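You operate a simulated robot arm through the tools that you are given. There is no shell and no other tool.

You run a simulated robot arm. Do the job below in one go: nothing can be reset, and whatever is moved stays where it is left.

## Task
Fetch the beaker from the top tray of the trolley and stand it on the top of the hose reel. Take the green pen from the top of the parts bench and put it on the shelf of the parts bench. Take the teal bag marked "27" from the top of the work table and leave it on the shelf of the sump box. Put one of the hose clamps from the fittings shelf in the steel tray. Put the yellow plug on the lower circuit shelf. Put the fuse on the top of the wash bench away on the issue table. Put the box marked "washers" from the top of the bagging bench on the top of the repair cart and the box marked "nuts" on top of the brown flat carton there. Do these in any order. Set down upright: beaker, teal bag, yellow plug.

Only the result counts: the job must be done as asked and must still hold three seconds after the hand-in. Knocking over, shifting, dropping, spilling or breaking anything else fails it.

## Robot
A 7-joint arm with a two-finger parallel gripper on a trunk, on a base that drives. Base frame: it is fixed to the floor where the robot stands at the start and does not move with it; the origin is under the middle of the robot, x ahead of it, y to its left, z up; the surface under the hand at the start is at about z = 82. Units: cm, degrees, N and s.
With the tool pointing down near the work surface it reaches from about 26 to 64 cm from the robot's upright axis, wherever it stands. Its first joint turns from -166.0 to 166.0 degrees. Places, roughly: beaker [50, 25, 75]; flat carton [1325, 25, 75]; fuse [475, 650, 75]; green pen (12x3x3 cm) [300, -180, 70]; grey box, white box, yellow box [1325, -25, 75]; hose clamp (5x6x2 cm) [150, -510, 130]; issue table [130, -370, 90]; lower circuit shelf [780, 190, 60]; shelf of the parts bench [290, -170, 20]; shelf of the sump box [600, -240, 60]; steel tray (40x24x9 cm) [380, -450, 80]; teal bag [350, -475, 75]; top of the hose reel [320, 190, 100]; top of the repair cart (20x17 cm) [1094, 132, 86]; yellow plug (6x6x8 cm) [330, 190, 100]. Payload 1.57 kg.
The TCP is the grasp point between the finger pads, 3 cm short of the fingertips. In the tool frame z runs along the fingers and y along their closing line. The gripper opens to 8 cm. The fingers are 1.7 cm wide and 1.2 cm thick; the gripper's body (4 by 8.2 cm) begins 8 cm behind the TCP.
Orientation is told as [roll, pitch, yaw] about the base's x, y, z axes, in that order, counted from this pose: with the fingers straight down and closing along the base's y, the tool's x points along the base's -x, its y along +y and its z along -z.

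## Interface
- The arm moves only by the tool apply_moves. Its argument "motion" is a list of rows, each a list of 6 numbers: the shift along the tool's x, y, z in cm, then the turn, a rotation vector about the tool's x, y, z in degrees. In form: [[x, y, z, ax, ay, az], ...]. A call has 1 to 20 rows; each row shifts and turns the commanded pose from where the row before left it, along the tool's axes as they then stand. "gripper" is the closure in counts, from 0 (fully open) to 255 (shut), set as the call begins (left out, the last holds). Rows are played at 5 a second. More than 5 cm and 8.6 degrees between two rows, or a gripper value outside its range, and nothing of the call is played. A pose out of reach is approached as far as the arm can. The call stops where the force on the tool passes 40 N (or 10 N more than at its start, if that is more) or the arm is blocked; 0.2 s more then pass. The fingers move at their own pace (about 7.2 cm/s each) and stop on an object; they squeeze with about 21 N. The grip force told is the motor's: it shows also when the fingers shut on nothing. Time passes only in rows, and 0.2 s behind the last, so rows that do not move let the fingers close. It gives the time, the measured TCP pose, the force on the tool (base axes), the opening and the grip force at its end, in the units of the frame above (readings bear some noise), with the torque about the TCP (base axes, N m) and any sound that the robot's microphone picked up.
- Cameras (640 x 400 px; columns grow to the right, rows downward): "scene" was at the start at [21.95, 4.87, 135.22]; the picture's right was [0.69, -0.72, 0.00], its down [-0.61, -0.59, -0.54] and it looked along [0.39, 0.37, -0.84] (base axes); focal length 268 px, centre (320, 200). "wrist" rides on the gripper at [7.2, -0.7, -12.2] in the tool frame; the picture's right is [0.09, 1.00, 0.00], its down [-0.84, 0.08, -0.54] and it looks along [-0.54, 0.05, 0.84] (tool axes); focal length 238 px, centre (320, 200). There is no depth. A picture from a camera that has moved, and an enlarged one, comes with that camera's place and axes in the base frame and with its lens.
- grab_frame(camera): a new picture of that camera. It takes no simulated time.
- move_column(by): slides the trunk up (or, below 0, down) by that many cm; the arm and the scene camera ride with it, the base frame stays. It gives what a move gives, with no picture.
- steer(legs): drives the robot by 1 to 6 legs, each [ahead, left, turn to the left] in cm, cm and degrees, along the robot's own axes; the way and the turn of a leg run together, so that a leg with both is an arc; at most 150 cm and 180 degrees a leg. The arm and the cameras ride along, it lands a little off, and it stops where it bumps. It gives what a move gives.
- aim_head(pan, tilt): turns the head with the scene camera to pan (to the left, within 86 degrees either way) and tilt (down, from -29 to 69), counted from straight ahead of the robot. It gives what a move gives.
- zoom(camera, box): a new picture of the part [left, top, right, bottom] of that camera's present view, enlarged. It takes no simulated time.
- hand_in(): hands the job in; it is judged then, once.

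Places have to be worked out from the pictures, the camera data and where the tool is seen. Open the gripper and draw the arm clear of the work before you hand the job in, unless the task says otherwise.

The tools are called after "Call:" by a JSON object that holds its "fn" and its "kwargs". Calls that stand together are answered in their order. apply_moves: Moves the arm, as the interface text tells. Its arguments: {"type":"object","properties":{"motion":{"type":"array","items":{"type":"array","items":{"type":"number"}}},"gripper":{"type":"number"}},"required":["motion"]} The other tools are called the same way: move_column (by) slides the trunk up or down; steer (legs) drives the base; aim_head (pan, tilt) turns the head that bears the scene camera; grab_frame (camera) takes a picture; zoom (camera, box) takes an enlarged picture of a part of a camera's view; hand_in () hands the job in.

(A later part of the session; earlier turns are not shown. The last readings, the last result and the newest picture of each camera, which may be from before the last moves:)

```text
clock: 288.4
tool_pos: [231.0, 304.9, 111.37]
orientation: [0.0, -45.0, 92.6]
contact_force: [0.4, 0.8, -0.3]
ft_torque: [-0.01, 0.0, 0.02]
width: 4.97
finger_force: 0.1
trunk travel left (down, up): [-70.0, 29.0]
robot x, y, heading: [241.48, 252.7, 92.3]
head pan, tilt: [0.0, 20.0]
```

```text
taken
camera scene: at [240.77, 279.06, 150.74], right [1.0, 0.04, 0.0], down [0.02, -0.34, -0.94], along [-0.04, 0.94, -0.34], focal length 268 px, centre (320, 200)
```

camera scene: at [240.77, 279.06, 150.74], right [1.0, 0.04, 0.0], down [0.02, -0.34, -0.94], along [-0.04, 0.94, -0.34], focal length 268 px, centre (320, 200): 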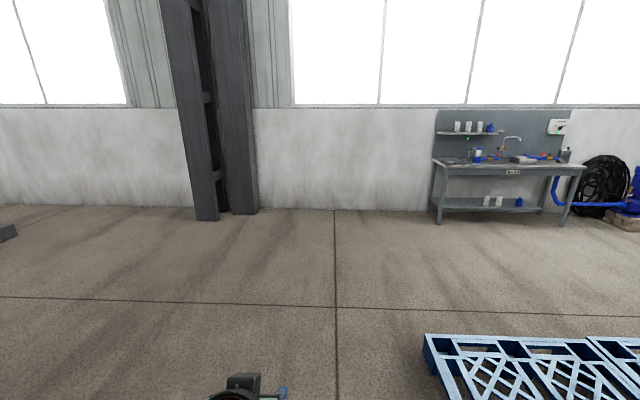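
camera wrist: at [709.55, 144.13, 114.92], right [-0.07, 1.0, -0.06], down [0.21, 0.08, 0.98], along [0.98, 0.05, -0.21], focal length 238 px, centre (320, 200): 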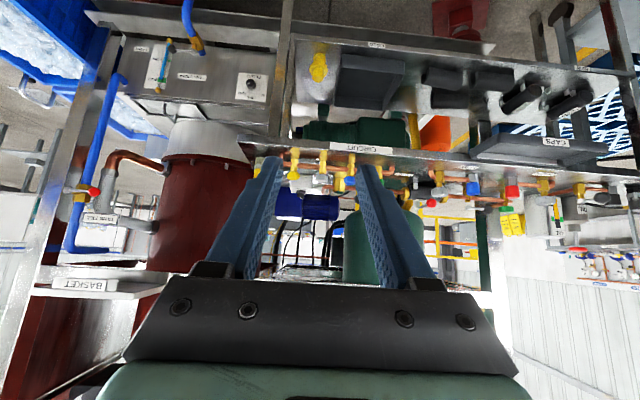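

The wash bench stands at x 389–548, front edge y≈612. I drive north past the pallets and strafe east in front of it.

Call:
{"fn": "steer", "kwargs": {"legs": [[0, 0, -2.4], [130, 0, 0], [115, 0, 0], [0, -110, 0], [0, -105, 0]]}}

Call:
{"fn": "aim_head", "kwargs": {"pan": 0, "tilt": 25}}

Call:
{"fn": "grab_frame", "kwargs": {"camera": "scene"}}

Call:
{"fn": "zoom", "kwargs": {"camera": "scene", "box": [200, 120, 460, 280]}}

```text
clock: 310.8
tool_pos: [445.66, 549.88, 111.38]
orientation: [0.0, -45.1, 90.3]
contact_force: [-0.1, -1.0, -0.6]
ft_torque: [0.0, 0.03, -0.01]
width: 4.99
finger_force: 0.0
trunk travel left (down, up): [-70.0, 29.0]
robot x, y, heading: [454.59, 497.1, 90.5]
head pan, tilt: [0.0, 20.0]
```

```text
clock: 311.5
tool_pos: [445.65, 549.95, 111.35]
orientation: [0.0, -45.1, 90.4]
contact_force: [0.0, 0.3, 0.5]
ft_torque: [0.01, 0.0, -0.02]
width: 4.99
finger_force: 0.1
trunk travel left (down, up): [-70.0, 29.0]
robot x, y, heading: [454.58, 497.26, 90.2]
head pan, tilt: [0.0, 25.0]
```

```text
taken
camera scene: at [454.35, 523.68, 149.94], right [1.0, 0.01, 0.0], down [0.0, -0.42, -0.91], along [-0.01, 0.91, -0.42], focal length 268 px, centre (320, 200)
```

scene: 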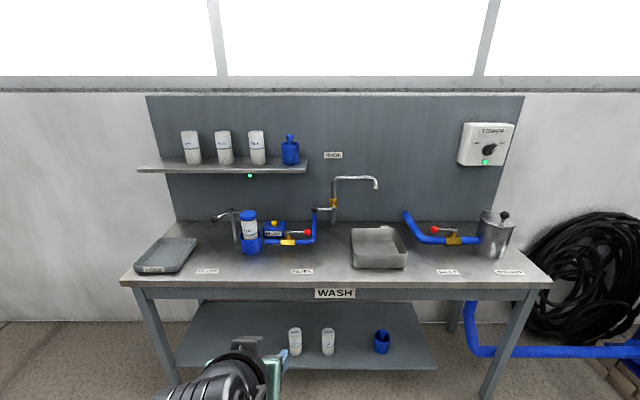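

```text
2.46 times, centred on (330, 200) of scene
camera zoom: at [454.35, 523.68, 149.94], right [1.0, 0.01, 0.0], down [0.0, -0.42, -0.91], along [-0.01, 0.91, -0.42], focal length 659 px, centre (295, 200)
```

zoom: 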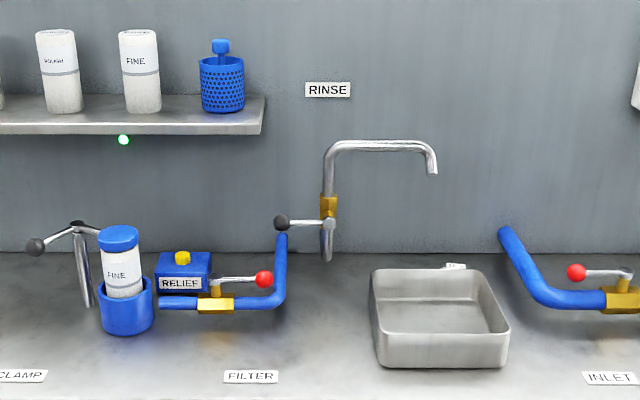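

I look for the fuse: a small white item behind the steel basin near (455, 266) in the zoom looks likely.

Call:
{"fn": "zoom", "kwargs": {"camera": "scene", "box": [340, 210, 440, 272]}}

Call:
{"fn": "zoom", "kwargs": {"camera": "scene", "box": [420, 200, 540, 280]}}

Call:
{"fn": "zoom", "kwargs": {"camera": "scene", "box": [120, 200, 240, 280]}}

```text
6.40 times, centred on (390, 241) of scene
camera zoom: at [454.35, 523.68, 149.94], right [1.0, 0.01, 0.0], down [0.0, -0.42, -0.91], along [-0.01, 0.91, -0.42], focal length 1713 px, centre (-128, -62)
```

zoom: 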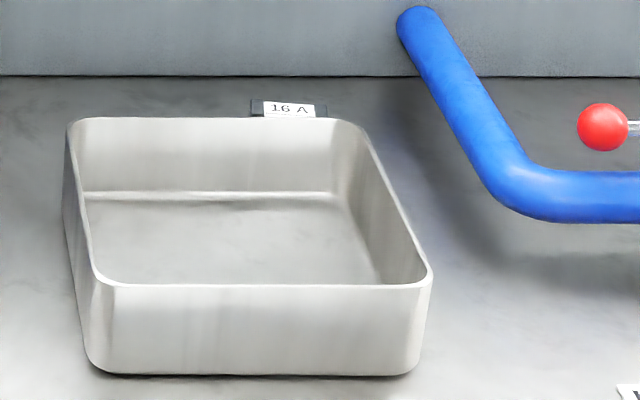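

```text
5.00 times, centred on (480, 240) of scene
camera zoom: at [454.35, 523.68, 149.94], right [1.0, 0.01, 0.0], down [0.0, -0.42, -0.91], along [-0.01, 0.91, -0.42], focal length 1338 px, centre (-480, 0)
```

zoom: 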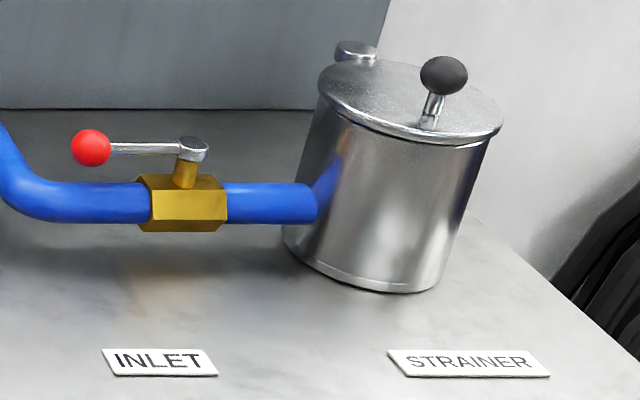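

```text
5.00 times, centred on (180, 240) of scene
camera zoom: at [454.35, 523.68, 149.94], right [1.0, 0.01, 0.0], down [0.0, -0.42, -0.91], along [-0.01, 0.91, -0.42], focal length 1338 px, centre (1020, 0)
```

zoom: 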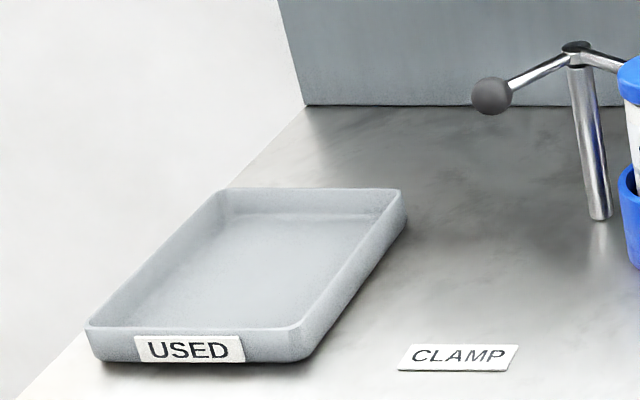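

The fuse is a dark block labelled "16 A" hidden behind the steel basin. I raise the trunk and move closer to see over the basin.

Call:
{"fn": "move_column", "kwargs": {"by": 28}}

Call:
{"fn": "steer", "kwargs": {"legs": [[35, 0, 0]]}}

Call:
{"fn": "aim_head", "kwargs": {"pan": -10, "tilt": 45}}

Call:
{"fn": "grab_frame", "kwargs": {"camera": "scene"}}

Call:
{"fn": "grab_frame", "kwargs": {"camera": "wrist"}}

```text
clock: 314.3
tool_pos: [445.52, 549.89, 139.47]
orientation: [0.0, -45.1, 90.4]
contact_force: [0.2, -0.9, -0.9]
ft_torque: [-0.02, -0.03, 0.02]
width: 5.01
finger_force: 0.0
trunk travel left (down, up): [-98.0, 1.0]
robot x, y, heading: [454.19, 497.23, 90.8]
head pan, tilt: [0.0, 25.0]
```

```text
clock: 316.6
tool_pos: [445.42, 584.81, 139.36]
orientation: [0.0, -45.1, 90.2]
contact_force: [0.3, -0.8, 0.6]
ft_torque: [-0.04, 0.01, -0.02]
width: 4.98
finger_force: 0.1
trunk travel left (down, up): [-98.0, 1.0]
robot x, y, heading: [454.38, 532.35, 90.3]
head pan, tilt: [0.0, 25.0]
```

```text
clock: 317.4
tool_pos: [445.44, 584.93, 139.44]
orientation: [0.0, -45.1, 90.3]
contact_force: [-0.9, 0.0, -0.6]
ft_torque: [-0.01, 0.04, 0.0]
width: 5.02
finger_force: 0.1
trunk travel left (down, up): [-98.0, 1.0]
robot x, y, heading: [454.2, 532.51, 90.2]
head pan, tilt: [-10.0, 45.0]
```

```text
taken
camera scene: at [455.57, 557.43, 174.88], right [0.99, -0.17, 0.0], down [-0.12, -0.7, -0.71], along [0.12, 0.7, -0.71], focal length 268 px, centre (320, 200)
```

scene: 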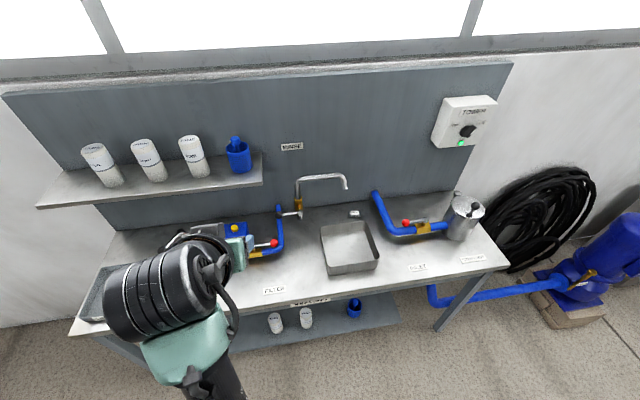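

```text
taken
camera wrist: at [446.16, 571.11, 142.93], right [-1.0, -0.07, -0.06], down [-0.08, 0.21, 0.98], along [-0.06, 0.98, -0.21], focal length 238 px, centre (320, 200)
```

wrist: 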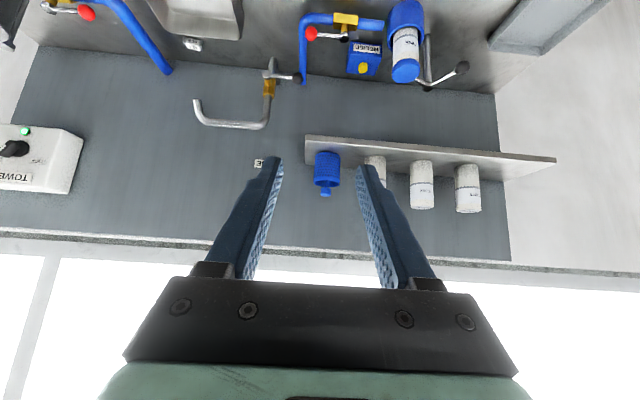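

Call:
{"fn": "zoom", "kwargs": {"camera": "scene", "box": [300, 170, 420, 290]}}

Call:
{"fn": "zoom", "kwargs": {"camera": "wrist", "box": [130, 0, 310, 110]}}

```text
3.33 times, centred on (360, 230) of scene
camera zoom: at [455.57, 557.43, 174.88], right [0.99, -0.17, 0.0], down [-0.12, -0.7, -0.71], along [0.12, 0.7, -0.71], focal length 892 px, centre (187, 100)
```

zoom: 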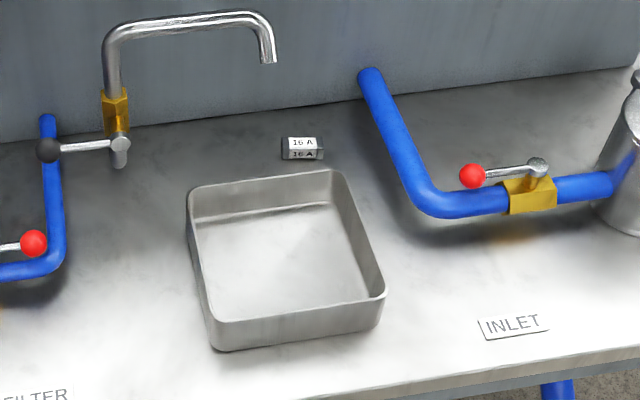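

```text
3.56 times, centred on (220, 55) of wrist
camera zoom: at [446.16, 571.11, 142.93], right [-1.0, -0.07, -0.06], down [-0.08, 0.21, 0.98], along [-0.06, 0.98, -0.21], focal length 848 px, centre (676, 716)
```

zoom: 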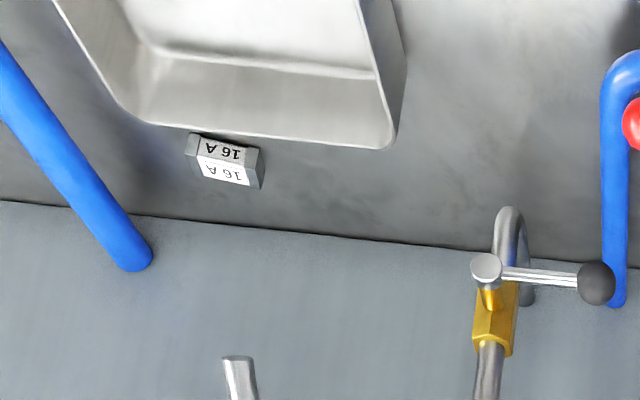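

The fuse block (~5.5×2.5×2.5 cm) is at about (485.5, 636.8) on the bench top z≈80.8, its long axis turned about −7.5° from x. I'll take it top-down with fingers closing across its short side. I first straighten the hand to vertical and turn it.

Call:
{"fn": "apply_moves", "kwargs": {"motion": [[0, 0, 0, 0, 7.5, 0], [0, 0, 0, 0, 7.5, 0], [0, 0, 0, 0, 7.5, 0], [0, 0, 0, 0, 7.5, 0], [0, 0, 0, 0, 7.5, 0], [0, 0, 0, 0, 7.5, 0], [0, 0, 0, 0, 0, -8.25], [0, 0, 0, 0, 0, -8.25], [0, 0, 0, 0, 0, -8.25], [0, 0, 0, 0, 0, -8.25], [0, 0, 0, 0, 0, -8.25], [0, 0, 0, 0, 0, -8.25], [0, 0, 0, 0, 0, -8.25], [0, 0, 0, 0, 0, -8.25], [0, 0, 0, 0, 0, -8.25], [0, 0, 0, 0, 0, -8.25], [0, 0, 0, 0, 0, 0]], "gripper": 90}}

Call:
{"fn": "steer", "kwargs": {"legs": [[0, -40, 0], [45, 0, 0]]}}

Call:
{"fn": "grab_frame", "kwargs": {"camera": "wrist"}}

Call:
{"fn": "aim_head", "kwargs": {"pan": 10, "tilt": 55}}

Call:
{"fn": "grab_frame", "kwargs": {"camera": "scene"}}

```text
clock: 321.0
tool_pos: [445.41, 584.88, 139.45]
orientation: [-0.1, -0.1, 172.9]
contact_force: [0.2, 0.0, -0.2]
ft_torque: [0.01, 0.02, -0.02]
width: 5.16
finger_force: 0.1
out of reach, approached as far as the arm can: row 2, 3
trunk travel left (down, up): [-98.0, 1.0]
robot x, y, heading: [454.21, 532.0, 90.2]
head pan, tilt: [-10.0, 45.0]
```

```text
clock: 325.8
tool_pos: [485.41, 630.04, 139.43]
orientation: [-0.1, 0.0, 172.5]
contact_force: [0.1, 1.3, -0.2]
ft_torque: [-0.02, 0.01, 0.01]
width: 5.18
finger_force: 0.0
trunk travel left (down, up): [-98.0, 1.0]
robot x, y, heading: [494.16, 577.46, 90.3]
head pan, tilt: [-10.0, 45.0]
```

```text
taken
camera wrist: at [492.57, 629.56, 151.64], right [-0.04, -1.0, 0.0], down [-0.84, 0.03, 0.54], along [-0.54, 0.02, -0.84], focal length 238 px, centre (320, 200)
```

wrist: 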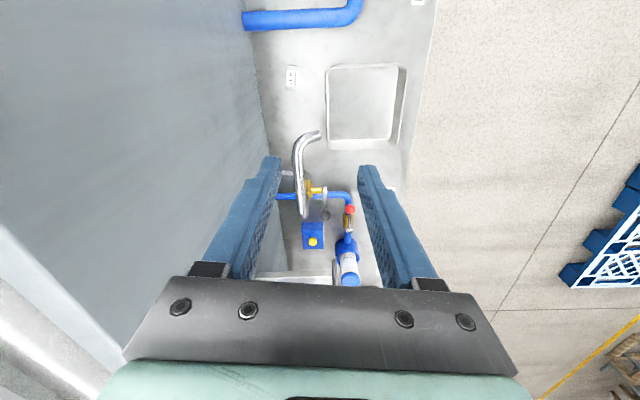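

```text
clock: 326.6
tool_pos: [485.35, 630.02, 139.25]
orientation: [-0.1, 0.0, 172.5]
contact_force: [-0.2, -0.5, -0.2]
ft_torque: [0.0, 0.01, 0.02]
width: 5.19
finger_force: 0.0
trunk travel left (down, up): [-98.0, 1.0]
robot x, y, heading: [493.92, 577.51, 90.1]
head pan, tilt: [10.0, 55.0]
```

```text
taken
camera scene: at [492.75, 601.59, 173.53], right [0.98, 0.17, 0.0], down [0.14, -0.81, -0.57], along [-0.1, 0.56, -0.82], focal length 268 px, centre (320, 200)
```

scene: 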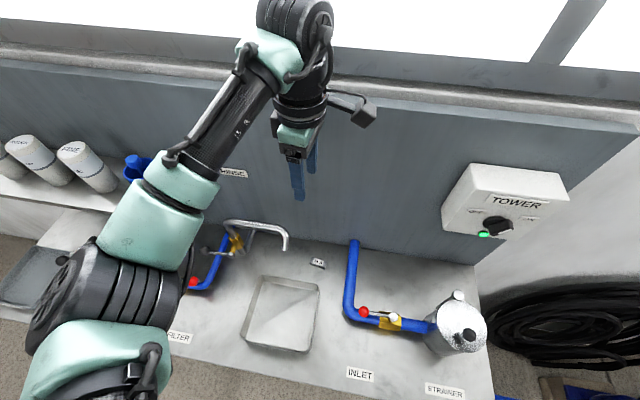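

Interesting: the elbow has swapped to the left side, which is fine here. Fuse position confirmed at about (486, 637); backsplash at y≈646. I drive 7 cm ahead and lower the trunk 38 cm, staying above the faucet tip.

Call:
{"fn": "steer", "kwargs": {"legs": [[7, -0.8, 0]]}}

Call:
{"fn": "move_column", "kwargs": {"by": -26}}

Call:
{"fn": "grab_frame", "kwargs": {"camera": "wrist"}}

Call:
{"fn": "grab_frame", "kwargs": {"camera": "scene"}}

```text
clock: 327.6
tool_pos: [486.12, 636.57, 139.59]
orientation: [-0.2, -0.1, 172.4]
contact_force: [-0.4, 0.4, -0.1]
ft_torque: [0.0, 0.01, -0.04]
width: 5.19
finger_force: 0.1
trunk travel left (down, up): [-98.0, 1.0]
robot x, y, heading: [494.73, 584.32, 90.1]
head pan, tilt: [10.0, 55.0]
```

```text
clock: 330.3
tool_pos: [486.07, 636.75, 113.49]
orientation: [-0.1, 0.0, 172.5]
contact_force: [0.8, 0.1, 0.4]
ft_torque: [-0.01, 0.0, 0.0]
width: 5.14
finger_force: 0.0
trunk travel left (down, up): [-72.0, 27.0]
robot x, y, heading: [494.98, 584.44, 90.0]
head pan, tilt: [10.0, 55.0]
```

```text
taken
camera wrist: at [493.41, 636.49, 125.62], right [-0.04, -1.0, 0.0], down [-0.84, 0.03, 0.54], along [-0.54, 0.02, -0.84], focal length 238 px, centre (320, 200)
```

wrist: 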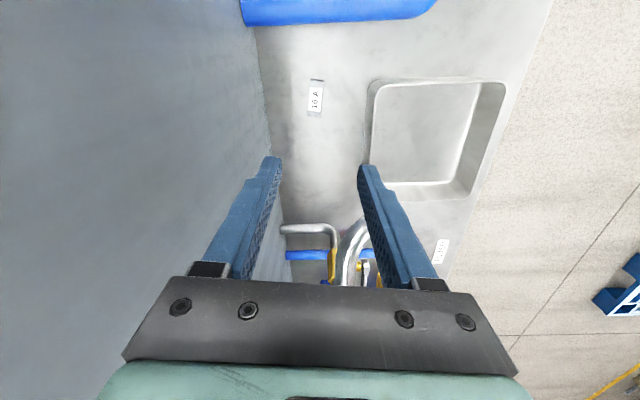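

```text
taken
camera scene: at [493.56, 608.41, 147.53], right [0.98, 0.17, 0.0], down [0.14, -0.81, -0.57], along [-0.1, 0.56, -0.82], focal length 268 px, centre (320, 200)
```

scene: 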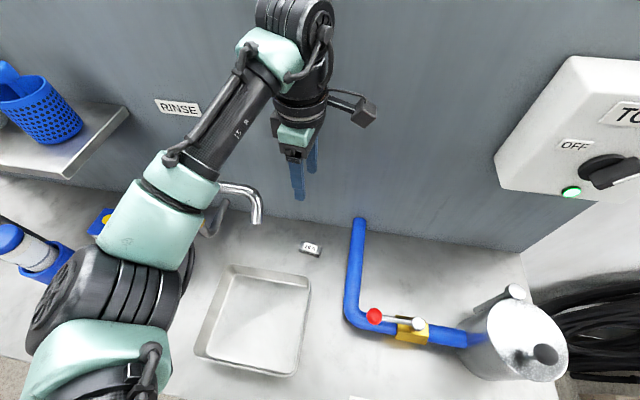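

The forearm would come down on the faucet spout in this elbow-left posture, so I don't descend. I raise, back away, turn the hand back to its forward orientation and see how the elbow sits.

Call:
{"fn": "move_column", "kwargs": {"by": 26}}

Call:
{"fn": "steer", "kwargs": {"legs": [[-50, 0, 0]]}}

Call:
{"fn": "apply_moves", "kwargs": {"motion": [[0, 0, 0, 0, 0, 8.25], [0, 0, 0, 0, 0, 8.25], [0, 0, 0, 0, 0, 8.25], [0, 0, 0, 0, 0, 8.25], [0, 0, 0, 0, 0, 8.25], [0, 0, 0, 0, 0, 8.25], [0, 0, 0, 0, 0, 8.25], [0, 0, 0, 0, 0, 8.25], [0, 0, 0, 0, 0, 8.25], [0, 0, 0, 0, 0, 8.25], [0, 0, 0, 0, 0, 0]]}}

Call:
{"fn": "grab_frame", "kwargs": {"camera": "scene"}}

```text
clock: 333.0
tool_pos: [486.28, 636.86, 139.44]
orientation: [0.0, -0.1, 172.5]
contact_force: [-0.7, -0.3, -0.2]
ft_torque: [-0.04, -0.01, 0.0]
width: 5.18
finger_force: 0.1
trunk travel left (down, up): [-98.0, 1.0]
robot x, y, heading: [495.2, 584.3, 89.9]
head pan, tilt: [10.0, 55.0]
```

```text
clock: 335.9
tool_pos: [486.31, 587.73, 139.32]
orientation: [-0.1, 0.1, 172.4]
contact_force: [0.1, 0.4, 0.7]
ft_torque: [0.01, -0.01, 0.01]
width: 5.18
finger_force: 0.1
trunk travel left (down, up): [-98.0, 1.0]
robot x, y, heading: [494.7, 535.36, 90.0]
head pan, tilt: [10.0, 55.0]
```

```text
clock: 338.3
tool_pos: [486.23, 587.84, 139.42]
orientation: [0.0, -0.1, 89.8]
contact_force: [-0.4, 0.6, 0.5]
ft_torque: [-0.02, -0.02, 0.01]
width: 5.19
finger_force: 0.1
trunk travel left (down, up): [-98.0, 1.0]
robot x, y, heading: [494.71, 535.01, 89.8]
head pan, tilt: [10.0, 55.0]
```

```text
taken
camera scene: at [493.55, 559.36, 173.53], right [0.99, 0.17, 0.0], down [0.14, -0.81, -0.57], along [-0.1, 0.57, -0.82], focal length 268 px, centre (320, 200)
```

scene: 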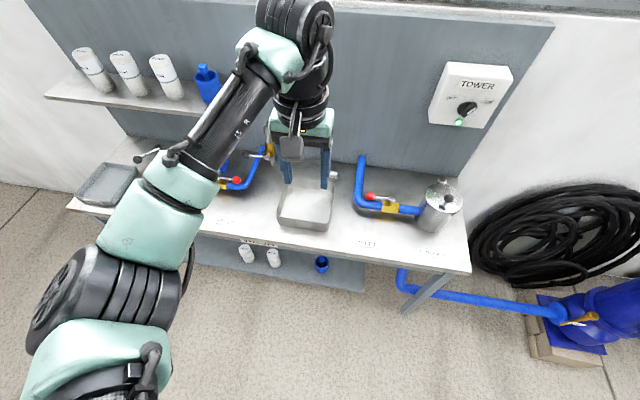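

The elbow stays on the left. I'm clear of everything here, so I try re-tilting and shifting the hand sideways to bring the elbow back to the right.

Call:
{"fn": "apply_moves", "kwargs": {"motion": [[0, 0, 0, 0, -7.5, 0], [0, 0, 0, 0, -7.5, 0], [0, 0, 0, 0, -7.5, 0], [0, 0, 0, 0, -7.5, 0], [0, 0, 0, 0, -7.5, 0], [0, 0, 0, 0, -7.5, 0], [0, 0, 0, 0, 0, 0]]}}

Call:
{"fn": "grab_frame", "kwargs": {"camera": "scene"}}

Call:
{"fn": "apply_moves", "kwargs": {"motion": [[0, 4, 0, 0, 0, 0], [0, 4, 0, 0, 0, 0], [0, 4, 0, 0, 0, 0], [0, 4, 0, 0, 0, 0], [0, 4, 0, 0, 0, 0], [0, 0, 0, 0, 0, 0]]}}

Call:
{"fn": "grab_frame", "kwargs": {"camera": "scene"}}

```text
clock: 339.9
tool_pos: [486.2, 587.81, 139.34]
orientation: [0.1, -45.2, 89.8]
contact_force: [0.1, 0.9, 0.4]
ft_torque: [-0.01, 0.0, 0.01]
width: 5.18
finger_force: 0.1
trunk travel left (down, up): [-98.0, 1.0]
robot x, y, heading: [494.84, 535.26, 89.7]
head pan, tilt: [10.0, 55.0]
```

```text
taken
camera scene: at [493.52, 559.39, 173.53], right [0.99, 0.17, 0.0], down [0.14, -0.81, -0.57], along [-0.1, 0.56, -0.82], focal length 268 px, centre (320, 200)
```

scene: 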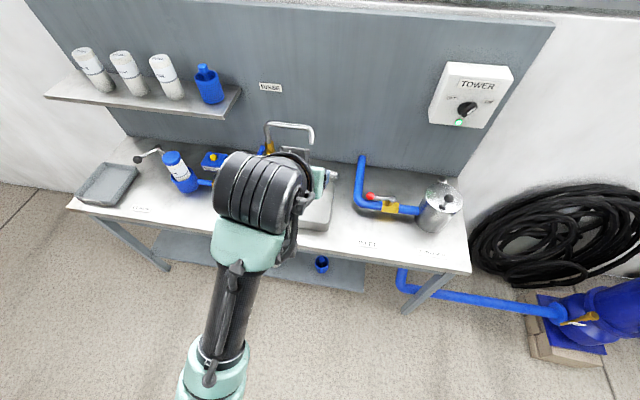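

```text
clock: 341.3
tool_pos: [466.26, 588.01, 139.33]
orientation: [0.1, -45.0, 89.8]
contact_force: [-0.4, 1.2, 0.5]
ft_torque: [0.02, 0.01, 0.02]
width: 5.17
finger_force: 0.2
trunk travel left (down, up): [-98.0, 1.0]
robot x, y, heading: [494.76, 535.01, 90.0]
head pan, tilt: [10.0, 55.0]
```

```text
taken
camera scene: at [493.61, 559.35, 173.53], right [0.99, 0.17, 0.0], down [0.14, -0.81, -0.57], along [-0.1, 0.57, -0.82], focal length 268 px, centre (320, 200)
```

scene: 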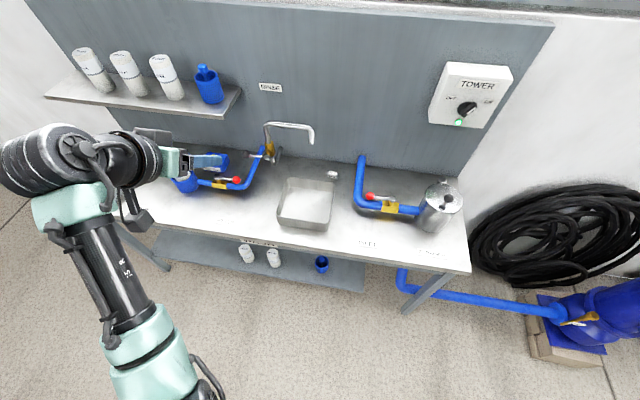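

The tilted posture brings the forearm to the middle. I un-tilt here, with the hand far left, and see on which side the elbow ends.

Call:
{"fn": "apply_moves", "kwargs": {"motion": [[0, 0, 0, 0, 7.5, 0], [0, 0, 0, 0, 7.5, 0], [0, 0, 0, 0, 7.5, 0], [0, 0, 0, 0, 7.5, 0], [0, 0, 0, 0, 7.5, 0], [0, 0, 0, 0, 7.5, 0], [0, 0, 0, 0, 0, 0]]}}

Call:
{"fn": "grab_frame", "kwargs": {"camera": "scene"}}

```text
clock: 342.9
tool_pos: [466.25, 587.76, 139.48]
orientation: [0.0, 0.0, 89.9]
contact_force: [-0.3, -0.6, -0.9]
ft_torque: [0.02, 0.0, 0.01]
width: 5.19
finger_force: 0.1
trunk travel left (down, up): [-98.0, 1.0]
robot x, y, heading: [495.1, 535.17, 89.5]
head pan, tilt: [10.0, 55.0]
```

```text
taken
camera scene: at [493.55, 559.34, 173.53], right [0.99, 0.17, 0.0], down [0.14, -0.81, -0.57], along [-0.1, 0.57, -0.82], focal length 268 px, centre (320, 200)
```

scene: 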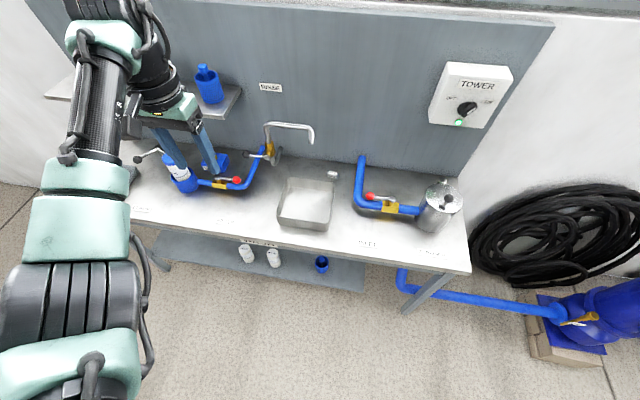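

The elbow is still left of the hand. I try folding the arm in close to the robot, as it was at the start, to let the elbow swing over.

Call:
{"fn": "apply_moves", "kwargs": {"motion": [[4, -2, 0, 0, 0, 0], [4, -2, 0, 0, 0, 0], [4, -2, 0, 0, 0, 0], [4, -1, 0, 0, 0, 0], [4, -1, 0, 0, 0, 0], [4, 0, 0, 0, 0, 0], [4, 0, 0, 0, 0, 0], [2, 0, 0, 0, 0, 0], [0, 0, 0, 0, 0, 0]]}}

Call:
{"fn": "grab_frame", "kwargs": {"camera": "scene"}}

```text
clock: 344.9
tool_pos: [474.12, 557.61, 139.22]
orientation: [0.0, -0.1, 89.7]
contact_force: [0.9, -0.4, 0.0]
ft_torque: [-0.01, 0.01, 0.0]
width: 5.19
finger_force: 0.1
trunk travel left (down, up): [-98.0, 1.0]
robot x, y, heading: [495.08, 534.97, 89.8]
head pan, tilt: [10.0, 55.0]
```

```text
taken
camera scene: at [493.52, 559.41, 173.52], right [0.99, 0.17, 0.0], down [0.14, -0.81, -0.57], along [-0.1, 0.56, -0.82], focal length 268 px, centre (320, 200)
```

scene: 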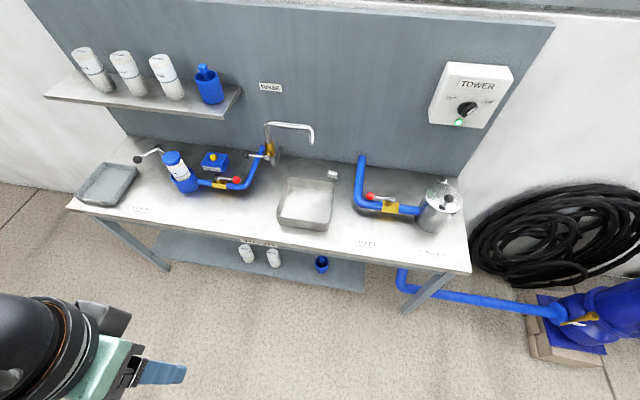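

Call:
{"fn": "aim_head", "kwargs": {"pan": 60, "tilt": 55}}

Call:
{"fn": "grab_frame", "kwargs": {"camera": "scene"}}

```text
clock: 346.1
tool_pos: [474.17, 557.76, 139.31]
orientation: [0.0, 0.0, 89.9]
contact_force: [0.0, 0.2, 0.7]
ft_torque: [-0.03, 0.03, -0.01]
width: 5.17
finger_force: 0.0
trunk travel left (down, up): [-98.0, 1.0]
robot x, y, heading: [494.83, 535.22, 89.9]
head pan, tilt: [60.0, 55.0]
```

```text
taken
camera scene: at [488.55, 555.89, 173.53], right [0.5, 0.86, 0.0], down [0.71, -0.41, -0.57], along [-0.5, 0.29, -0.82], focal length 268 px, centre (320, 200)
```

scene: 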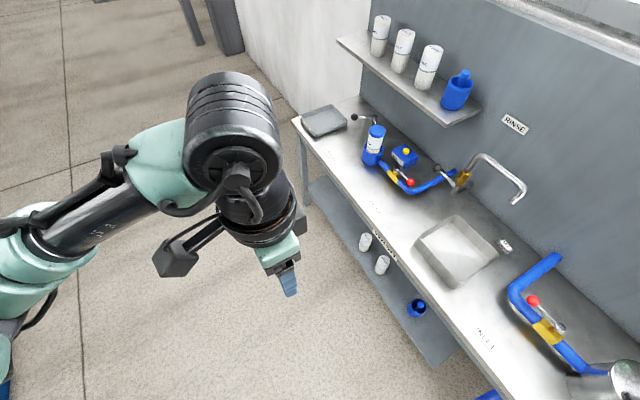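

The elbow sits back-left. Instead of flipping it, I'll approach with the hand tilted 30° forward and far left of the robot, so wrist and forearm stay in front of (south of) the faucet spout. I extend and tilt.

Call:
{"fn": "apply_moves", "kwargs": {"motion": [[-4, 0.5, 0, 0, 0, 0], [-4, 1, 0, 0, 0, 0], [-4, 1, 0, 0, 0, 0], [-4, 1, 0, 0, 0, 0], [-4, 1.5, 0, 0, 0, 0], [-4, 1.5, 0, 0, 0, 0], [-3, 1, 0, 0, 0, 0], [0, 0, 0, 0, -7.5, 0], [0, 0, 0, 0, -7.5, 0], [0, 0, 0, 0, -7.5, 0], [0, 0, 0, 0, -7.5, 0], [0, 0, 0, 0, 0, 0]], "gripper": 0}}

Call:
{"fn": "grab_frame", "kwargs": {"camera": "scene"}}

```text
clock: 348.7
tool_pos: [466.55, 584.9, 139.36]
orientation: [0.0, -30.2, 90.0]
contact_force: [0.0, 0.9, 0.3]
ft_torque: [-0.01, -0.01, 0.0]
width: 8.0
finger_force: 0.1
trunk travel left (down, up): [-98.0, 1.0]
robot x, y, heading: [494.39, 535.02, 90.1]
head pan, tilt: [60.0, 55.0]
```

```text
taken
camera scene: at [488.54, 555.93, 173.52], right [0.5, 0.86, 0.0], down [0.71, -0.41, -0.57], along [-0.5, 0.29, -0.82], focal length 268 px, centre (320, 200)
```

scene: 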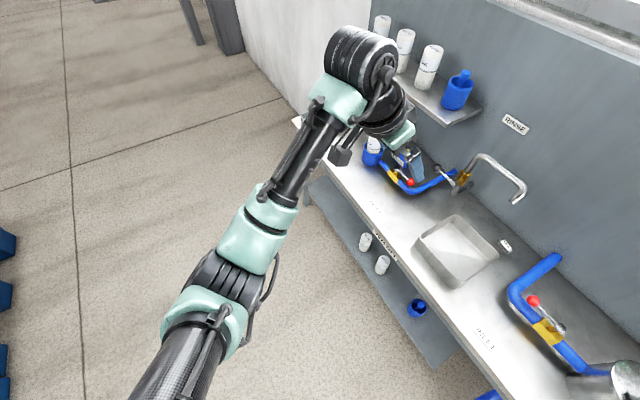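

Before going near the bench I test lowering the hand with the arm alone (trunk kept high) out here in free space, to see where elbow and forearm end up.

Call:
{"fn": "apply_moves", "kwargs": {"motion": [[2.25, 0, 3.9, 0, 0, 0], [2.25, 0, 3.9, 0, 0, 0], [2.25, 0, 3.9, 0, 0, 0], [2.25, 0, 3.9, 0, 0, 0], [2.25, 0, 3.9, 0, 0, 0], [2.25, 0, 3.9, 0, 0, 0], [2.25, 0, 3.9, 0, 0, 0], [2.25, 0, 3.9, 0, 0, 0], [2.25, 0, 3.9, 0, 0, 0], [2.25, 0, 3.9, 0, 0, 0], [0, 0, 0, 0, 0, 0]]}}

Call:
{"fn": "grab_frame", "kwargs": {"camera": "scene"}}

```text
clock: 351.1
tool_pos: [466.44, 585.07, 98.9]
orientation: [0.1, -30.2, 89.9]
contact_force: [-1.3, -0.3, -0.5]
ft_torque: [-0.01, 0.01, -0.01]
width: 8.01
finger_force: 0.1
out of reach, approached as far as the arm can: row 10
trunk travel left (down, up): [-98.0, 1.0]
robot x, y, heading: [494.94, 535.41, 89.7]
head pan, tilt: [60.0, 55.0]
```

```text
taken
camera scene: at [488.57, 555.84, 173.54], right [0.5, 0.86, 0.0], down [0.71, -0.41, -0.57], along [-0.5, 0.29, -0.82], focal length 268 px, centre (320, 200)
```

scene: 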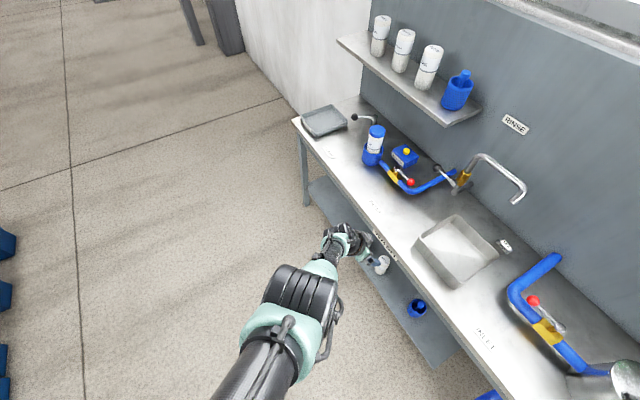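

That posture is good: with the trunk high the arm comes steeply from behind and above, elbow well clear. I keep it, strafe right 20 cm and drive 44 cm towards the bench.

Call:
{"fn": "steer", "kwargs": {"legs": [[0, -19.8, 0], [44, 0, 0]]}}

Call:
{"fn": "aim_head", "kwargs": {"pan": 30, "tilt": 55}}

Call:
{"fn": "grab_frame", "kwargs": {"camera": "scene"}}

Call:
{"fn": "grab_frame", "kwargs": {"camera": "wrist"}}

```text
clock: 354.9
tool_pos: [487.23, 628.97, 98.92]
orientation: [0.0, -30.0, 89.3]
contact_force: [1.2, -0.6, -1.0]
ft_torque: [-0.01, 0.02, 0.0]
width: 7.99
finger_force: 0.1
trunk travel left (down, up): [-98.0, 1.0]
robot x, y, heading: [515.15, 579.06, 89.2]
head pan, tilt: [60.0, 55.0]
```

```text
clock: 355.9
tool_pos: [487.25, 628.81, 98.8]
orientation: [-0.1, -30.0, 89.3]
contact_force: [-0.8, -0.3, -0.6]
ft_torque: [-0.01, 0.02, -0.02]
width: 7.98
finger_force: 0.0
trunk travel left (down, up): [-98.0, 1.0]
robot x, y, heading: [515.05, 578.96, 89.3]
head pan, tilt: [30.0, 55.0]
```

```text
taken
camera scene: at [511.69, 602.2, 173.54], right [0.87, 0.49, 0.0], down [0.4, -0.71, -0.57], along [-0.28, 0.5, -0.82], focal length 268 px, centre (320, 200)
```

scene: 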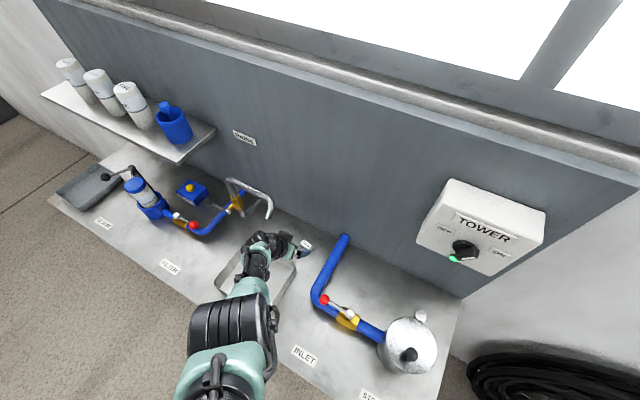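

```text
taken
camera wrist: at [487.8, 616.57, 105.88], right [-1.0, -0.07, -0.05], down [-0.07, 0.45, 0.89], along [-0.04, 0.89, -0.46], focal length 238 px, centre (320, 200)
```

wrist: 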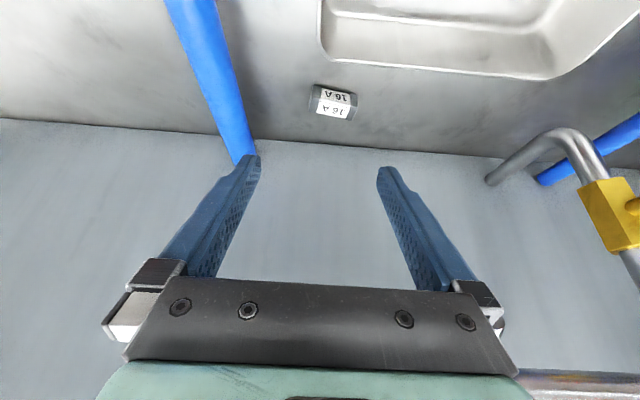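

Hand in good position. Fuse at about (486, 636.5). I turn the hand −6° to match it, drive 6.5 cm ahead and 1 cm left, then lower the trunk 10 cm.

Call:
{"fn": "apply_moves", "kwargs": {"motion": [[0, 0, 0, 3, 0, 5.2], [0, 0, 0, 0, 0, 0]]}}

Call:
{"fn": "steer", "kwargs": {"legs": [[6.5, 1.1, 0]]}}

Call:
{"fn": "move_column", "kwargs": {"by": -9}}

Call:
{"fn": "grab_frame", "kwargs": {"camera": "wrist"}}

Call:
{"fn": "zoom", "kwargs": {"camera": "scene", "box": [180, 160, 400, 340]}}

```text
clock: 356.5
tool_pos: [488.7, 629.0, 99.11]
orientation: [0.0, -30.0, 83.4]
contact_force: [-0.3, 0.4, 0.1]
ft_torque: [0.01, 0.04, 0.0]
width: 8.0
finger_force: 0.0
out of reach, approached as far as the arm can: row 1
trunk travel left (down, up): [-98.0, 1.0]
robot x, y, heading: [515.3, 578.83, 89.6]
head pan, tilt: [30.0, 55.0]
```

```text
clock: 357.5
tool_pos: [487.55, 635.35, 99.16]
orientation: [0.0, -30.1, 83.2]
contact_force: [0.2, 0.1, 0.2]
ft_torque: [0.0, 0.0, -0.01]
width: 8.01
finger_force: 0.0
trunk travel left (down, up): [-98.0, 1.0]
robot x, y, heading: [514.43, 585.01, 89.6]
head pan, tilt: [30.0, 55.0]
```

```text
clock: 358.7
tool_pos: [487.49, 635.45, 90.07]
orientation: [0.0, -30.0, 83.2]
contact_force: [0.6, 0.7, 0.0]
ft_torque: [0.03, -0.02, 0.02]
width: 7.99
finger_force: 0.2
trunk travel left (down, up): [-89.0, 10.0]
robot x, y, heading: [514.28, 585.66, 89.4]
head pan, tilt: [30.0, 55.0]
```

```text
taken
camera wrist: at [486.9, 623.08, 97.08], right [-1.0, 0.04, -0.05], down [-0.02, 0.46, 0.89], along [0.05, 0.89, -0.46], focal length 238 px, centre (320, 200)
```

wrist: 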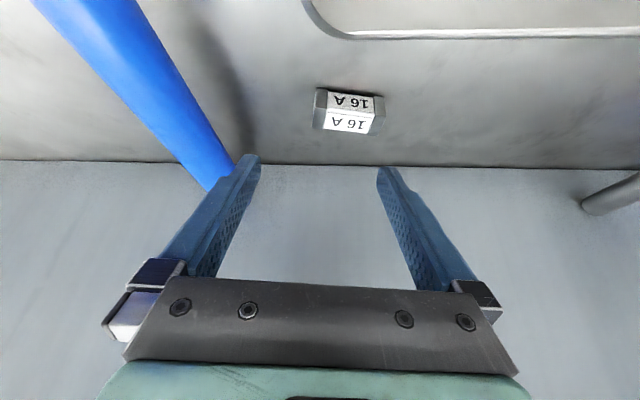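

```text
2.22 times, centred on (290, 250) of scene
camera zoom: at [510.68, 608.69, 164.52], right [0.87, 0.49, 0.0], down [0.4, -0.71, -0.57], along [-0.28, 0.5, -0.82], focal length 595 px, centre (387, 89)
```

zoom: 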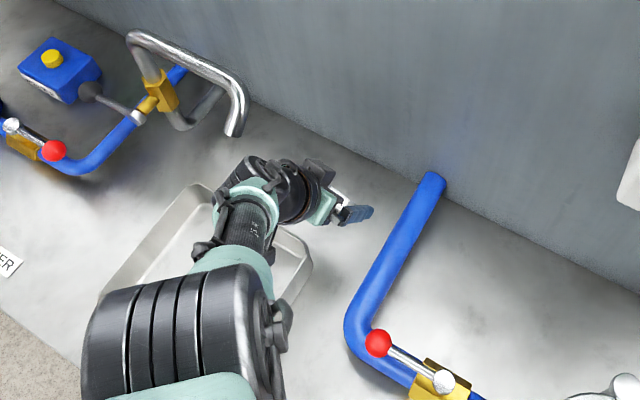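

Aligned apart from 1.9 cm sideways. I shift toward the fuse's centre and lower the trunk 4.5 cm, then look.

Call:
{"fn": "apply_moves", "kwargs": {"motion": [[0, 1.0, 0, 0, 0, 0], [0, 0.9, 0, 0, 0, 0], [0, 0, 0, 0, 0, 0]]}}

Call:
{"fn": "move_column", "kwargs": {"by": -4.5}}

Call:
{"fn": "grab_frame", "kwargs": {"camera": "wrist"}}

```text
clock: 359.5
tool_pos: [486.82, 635.33, 90.62]
orientation: [-0.1, -30.0, 83.2]
contact_force: [0.0, -0.5, 0.9]
ft_torque: [0.02, -0.01, -0.01]
width: 8.0
finger_force: 0.1
out of reach, approached as far as the arm can: row 1, 2
trunk travel left (down, up): [-89.0, 10.0]
robot x, y, heading: [513.67, 585.21, 89.5]
head pan, tilt: [30.0, 55.0]
```

```text
clock: 360.4
tool_pos: [486.62, 635.29, 86.19]
orientation: [0.0, -30.1, 83.3]
contact_force: [0.6, -0.1, -0.4]
ft_torque: [-0.03, 0.0, -0.01]
width: 8.04
finger_force: 0.0
trunk travel left (down, up): [-84.5, 14.5]
robot x, y, heading: [514.18, 585.54, 89.3]
head pan, tilt: [30.0, 55.0]
```

```text
taken
camera wrist: at [485.96, 622.91, 93.1], right [-1.0, 0.04, -0.05], down [-0.02, 0.46, 0.89], along [0.05, 0.89, -0.46], focal length 238 px, centre (320, 200)
```

wrist: 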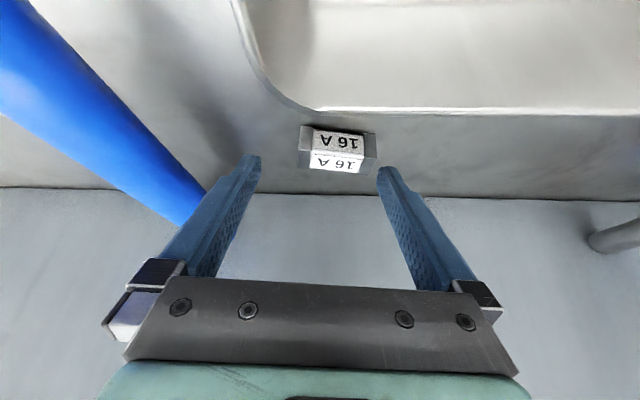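

The arm was at its limit, so the hand is still about 1.1 cm off; I nudge the base left 1.1 cm and re-check.

Call:
{"fn": "steer", "kwargs": {"legs": [[0, 1.1, 0]]}}

Call:
{"fn": "grab_frame", "kwargs": {"camera": "wrist"}}

```text
clock: 361.1
tool_pos: [485.72, 635.15, 86.22]
orientation: [0.1, -30.0, 83.4]
contact_force: [0.8, 0.1, 0.2]
ft_torque: [0.02, 0.0, 0.03]
width: 7.97
finger_force: 0.0
trunk travel left (down, up): [-84.5, 14.5]
robot x, y, heading: [513.07, 585.14, 89.3]
head pan, tilt: [30.0, 55.0]
```

```text
taken
camera wrist: at [484.95, 622.93, 93.13], right [-1.0, 0.04, -0.04], down [-0.02, 0.46, 0.89], along [0.05, 0.89, -0.46], focal length 238 px, centre (320, 200)
```

wrist: 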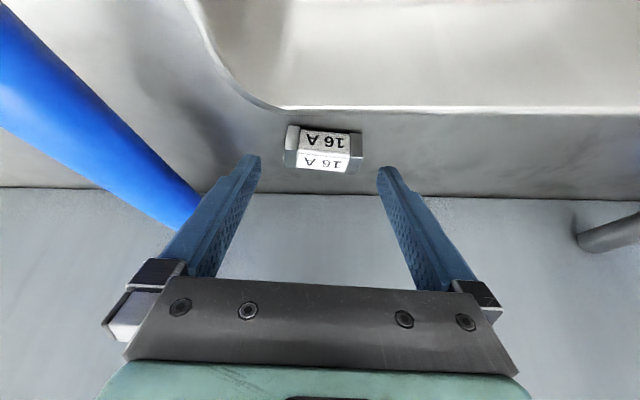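

Centred now. I lower the trunk the last 2 cm and close the fingers.

Call:
{"fn": "move_column", "kwargs": {"by": -1.9}}

Call:
{"fn": "grab_frame", "kwargs": {"camera": "wrist"}}

```text
clock: 361.8
tool_pos: [485.59, 635.2, 84.15]
orientation: [-0.1, -29.9, 83.4]
contact_force: [-0.2, -0.7, -0.3]
ft_torque: [0.0, 0.03, -0.01]
width: 8.0
finger_force: 0.1
trunk travel left (down, up): [-82.6, 16.4]
robot x, y, heading: [513.04, 585.55, 89.3]
head pan, tilt: [30.0, 55.0]
```

```text
taken
camera wrist: at [484.84, 622.93, 91.19], right [-1.0, 0.04, -0.05], down [-0.02, 0.46, 0.89], along [0.05, 0.89, -0.46], focal length 238 px, centre (320, 200)
```

wrist: 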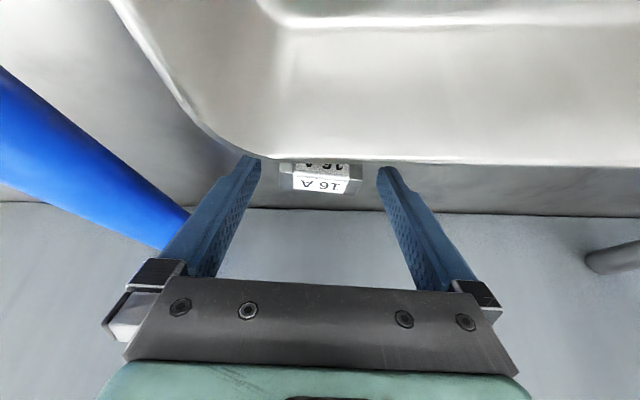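

Call:
{"fn": "apply_moves", "kwargs": {"motion": [[0, 0, 0, 0, 0, 0], [0, 0, 0, 0, 0, 0], [0, 0, 0, 0, 0, 0], [0, 0, 0, 0, 0, 0], [0, 0, 0, 0, 0, 0]], "gripper": 255}}

Call:
{"fn": "grab_frame", "kwargs": {"camera": "wrist"}}

```text
clock: 363.0
tool_pos: [485.6, 635.2, 84.2]
orientation: [0.0, -30.0, 83.3]
contact_force: [-0.5, 0.2, 0.8]
ft_torque: [0.05, 0.05, -0.03]
width: 5.72
finger_force: 21.1
trunk travel left (down, up): [-82.6, 16.4]
robot x, y, heading: [512.78, 585.1, 89.1]
head pan, tilt: [30.0, 55.0]
```

```text
taken
camera wrist: at [484.87, 622.94, 91.21], right [-1.0, 0.04, -0.05], down [-0.02, 0.46, 0.89], along [0.05, 0.89, -0.46], focal length 238 px, centre (320, 200)
```

wrist: 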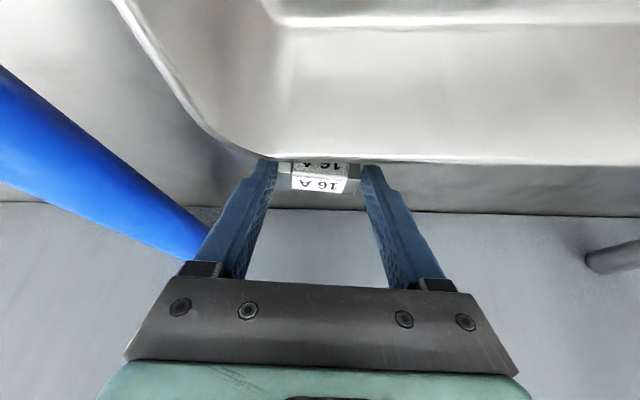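

The fuse is gripped at 5.7 cm. I lift with the trunk and check.

Call:
{"fn": "move_column", "kwargs": {"by": 12}}

Call:
{"fn": "grab_frame", "kwargs": {"camera": "wrist"}}

```text
clock: 364.5
tool_pos: [485.61, 635.37, 96.21]
orientation: [0.0, -30.0, 83.2]
contact_force: [-0.8, 0.9, -1.0]
ft_torque: [0.02, 0.02, 0.01]
width: 5.72
finger_force: 20.8
trunk travel left (down, up): [-94.6, 4.4]
robot x, y, heading: [512.95, 585.32, 89.3]
head pan, tilt: [30.0, 55.0]
```

```text
taken
camera wrist: at [484.87, 622.94, 103.19], right [-1.0, 0.04, -0.05], down [-0.02, 0.46, 0.89], along [0.05, 0.89, -0.46], focal length 238 px, centre (320, 200)
```

wrist: 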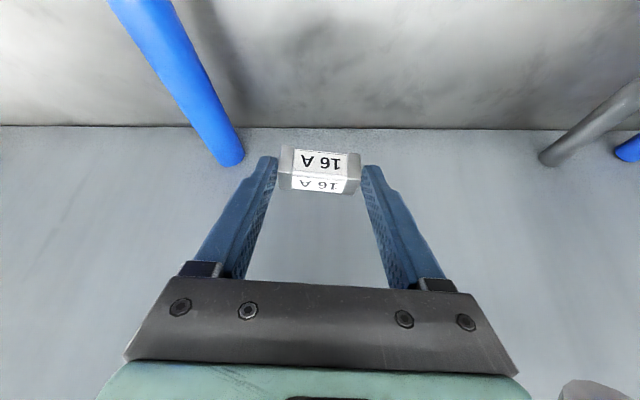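

The fuse is secure. I back out, bring the hand inward, and head west then south past the reel.

Call:
{"fn": "steer", "kwargs": {"legs": [[-85, 0, 0], [0, 135, 0], [0, 138, 0]]}}

Call:
{"fn": "apply_moves", "kwargs": {"motion": [[0, 0, -4, 0, 0, 0], [0, -4, 0, 0, 0, 0], [0, -4, 0, 0, 0, 0], [0, -4, 0, 0, 0, 0], [0, -3, 0, 0, 0, 0], [0, 0, 0, 0, 0, 0]]}}

Call:
{"fn": "grab_frame", "kwargs": {"camera": "wrist"}}

```text
clock: 381.8
tool_pos: [211.69, 547.35, 96.23]
orientation: [0.0, -30.0, 85.4]
contact_force: [-1.2, 0.1, -0.8]
ft_torque: [-0.04, 0.02, 0.02]
width: 5.72
finger_force: 21.1
trunk travel left (down, up): [-94.6, 4.4]
robot x, y, heading: [240.52, 498.42, 91.0]
head pan, tilt: [30.0, 55.0]
```

```text
clock: 383.2
tool_pos: [221.62, 549.75, 92.34]
orientation: [-0.2, -30.0, 85.2]
contact_force: [0.5, -1.2, -0.1]
ft_torque: [0.01, -0.01, 0.01]
width: 5.74
finger_force: 21.1
out of reach, approached as far as the arm can: row 1, 2, 3, 4, 5
trunk travel left (down, up): [-94.6, 4.4]
robot x, y, heading: [240.85, 498.1, 91.2]
head pan, tilt: [30.0, 55.0]
```

```text
taken
camera wrist: at [221.2, 537.4, 99.39], right [-1.0, 0.0, -0.05], down [-0.04, 0.46, 0.89], along [0.02, 0.89, -0.46], focal length 238 px, centre (320, 200)
```

wrist: 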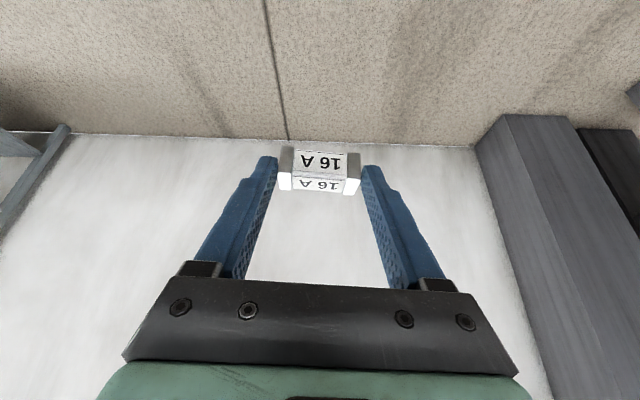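

The commanded pose is still beyond reach below; I raise the hand 12 cm by the arm to get back into range.

Call:
{"fn": "apply_moves", "kwargs": {"motion": [[-2, 0, -3.46, 0, 0, 0], [-2, 0, -3.46, 0, 0, 0], [-2, 0, -3.46, 0, 0, 0], [0, 0, 0, 0, 0, 0]]}}

```text
clock: 384.2
tool_pos: [218.5, 555.08, 98.56]
orientation: [0.0, -30.0, 85.3]
contact_force: [0.5, -0.8, -0.8]
ft_torque: [-0.02, 0.03, 0.01]
width: 5.71
finger_force: 20.8
out of reach, approached as far as the arm can: row 1, 2, 3
trunk travel left (down, up): [-94.6, 4.4]
robot x, y, heading: [240.79, 498.39, 91.2]
head pan, tilt: [30.0, 55.0]
```

Call:
{"fn": "apply_moves", "kwargs": {"motion": [[3.46, 0, -2, 0, 0, 0], [3.46, 0, -2, 0, 0, 0], [3.46, 0, -2, 0, 0, 0], [-2, 0, -3.46, 0, 0, 0], [0, 0, 0, 0, 0, 0]]}}

Call:
{"fn": "grab_frame", "kwargs": {"camera": "scene"}}

```text
clock: 385.4
tool_pos: [213.48, 548.64, 96.0]
orientation: [0.1, -30.0, 85.3]
contact_force: [-0.6, 0.0, -0.3]
ft_torque: [-0.03, -0.02, -0.04]
width: 5.71
finger_force: 20.8
out of reach, approached as far as the arm can: row 1, 2, 3, 4
trunk travel left (down, up): [-94.6, 4.4]
robot x, y, heading: [240.62, 498.39, 91.4]
head pan, tilt: [30.0, 55.0]
```

```text
taken
camera scene: at [236.51, 521.54, 170.13], right [0.86, 0.52, 0.0], down [0.42, -0.7, -0.57], along [-0.3, 0.49, -0.82], focal length 268 px, centre (320, 200)
```

scene: 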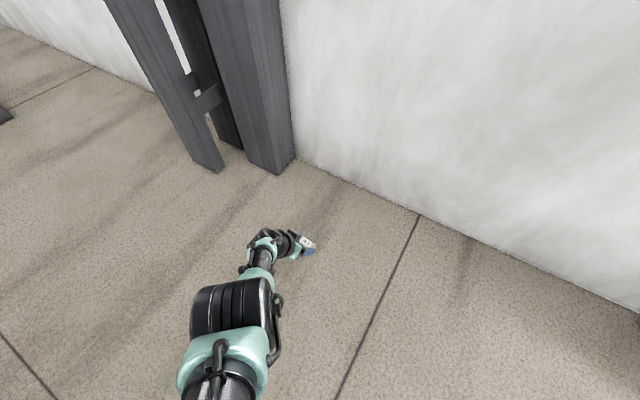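

The arm seems stuck straight at a singular posture. I un-tilt the hand a little to bend it out of that.

Call:
{"fn": "apply_moves", "kwargs": {"motion": [[0, 0, 0, 0, 5, 0], [0, 0, 0, 0, 5, 0], [0, 0, 0, 0, 5, 0], [0, 0, 0, 0, 0, 0]]}}

Call:
{"fn": "grab_frame", "kwargs": {"camera": "scene"}}

```text
clock: 386.4
tool_pos: [214.72, 548.22, 96.62]
orientation: [0.0, -14.8, 85.3]
contact_force: [-0.4, 0.1, -0.9]
ft_torque: [0.01, -0.02, 0.01]
width: 5.73
finger_force: 21.2
out of reach, approached as far as the arm can: row 2, 3
trunk travel left (down, up): [-94.6, 4.4]
robot x, y, heading: [240.58, 498.2, 91.2]
head pan, tilt: [30.0, 55.0]
```

```text
taken
camera scene: at [236.49, 521.54, 170.13], right [0.86, 0.52, 0.0], down [0.42, -0.7, -0.57], along [-0.3, 0.49, -0.82], focal length 268 px, centre (320, 200)
```

scene: 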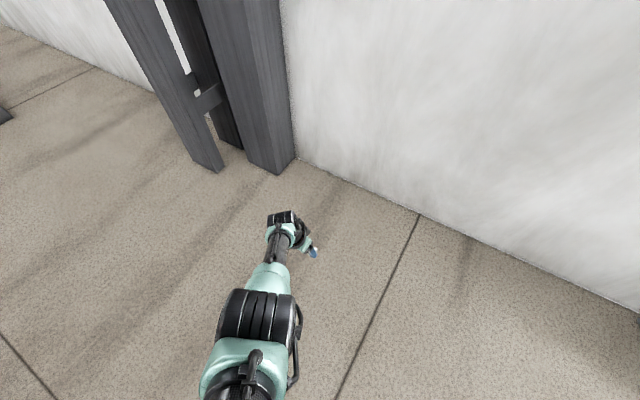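

Call:
{"fn": "apply_moves", "kwargs": {"motion": [[-1, 0, -4, 0, 0, 0], [-1, 0, -4, 0, 0, 0], [0, 0, 0, 0, 0, 0], [0, 0, 0, 0, 0, 0]]}}

```text
clock: 387.4
tool_pos: [214.69, 548.16, 104.83]
orientation: [0.0, -15.1, 85.2]
contact_force: [-0.6, 0.2, -0.7]
ft_torque: [-0.04, 0.01, 0.0]
width: 5.71
finger_force: 21.0
trunk travel left (down, up): [-94.6, 4.4]
robot x, y, heading: [240.35, 498.34, 91.4]
head pan, tilt: [30.0, 55.0]
```

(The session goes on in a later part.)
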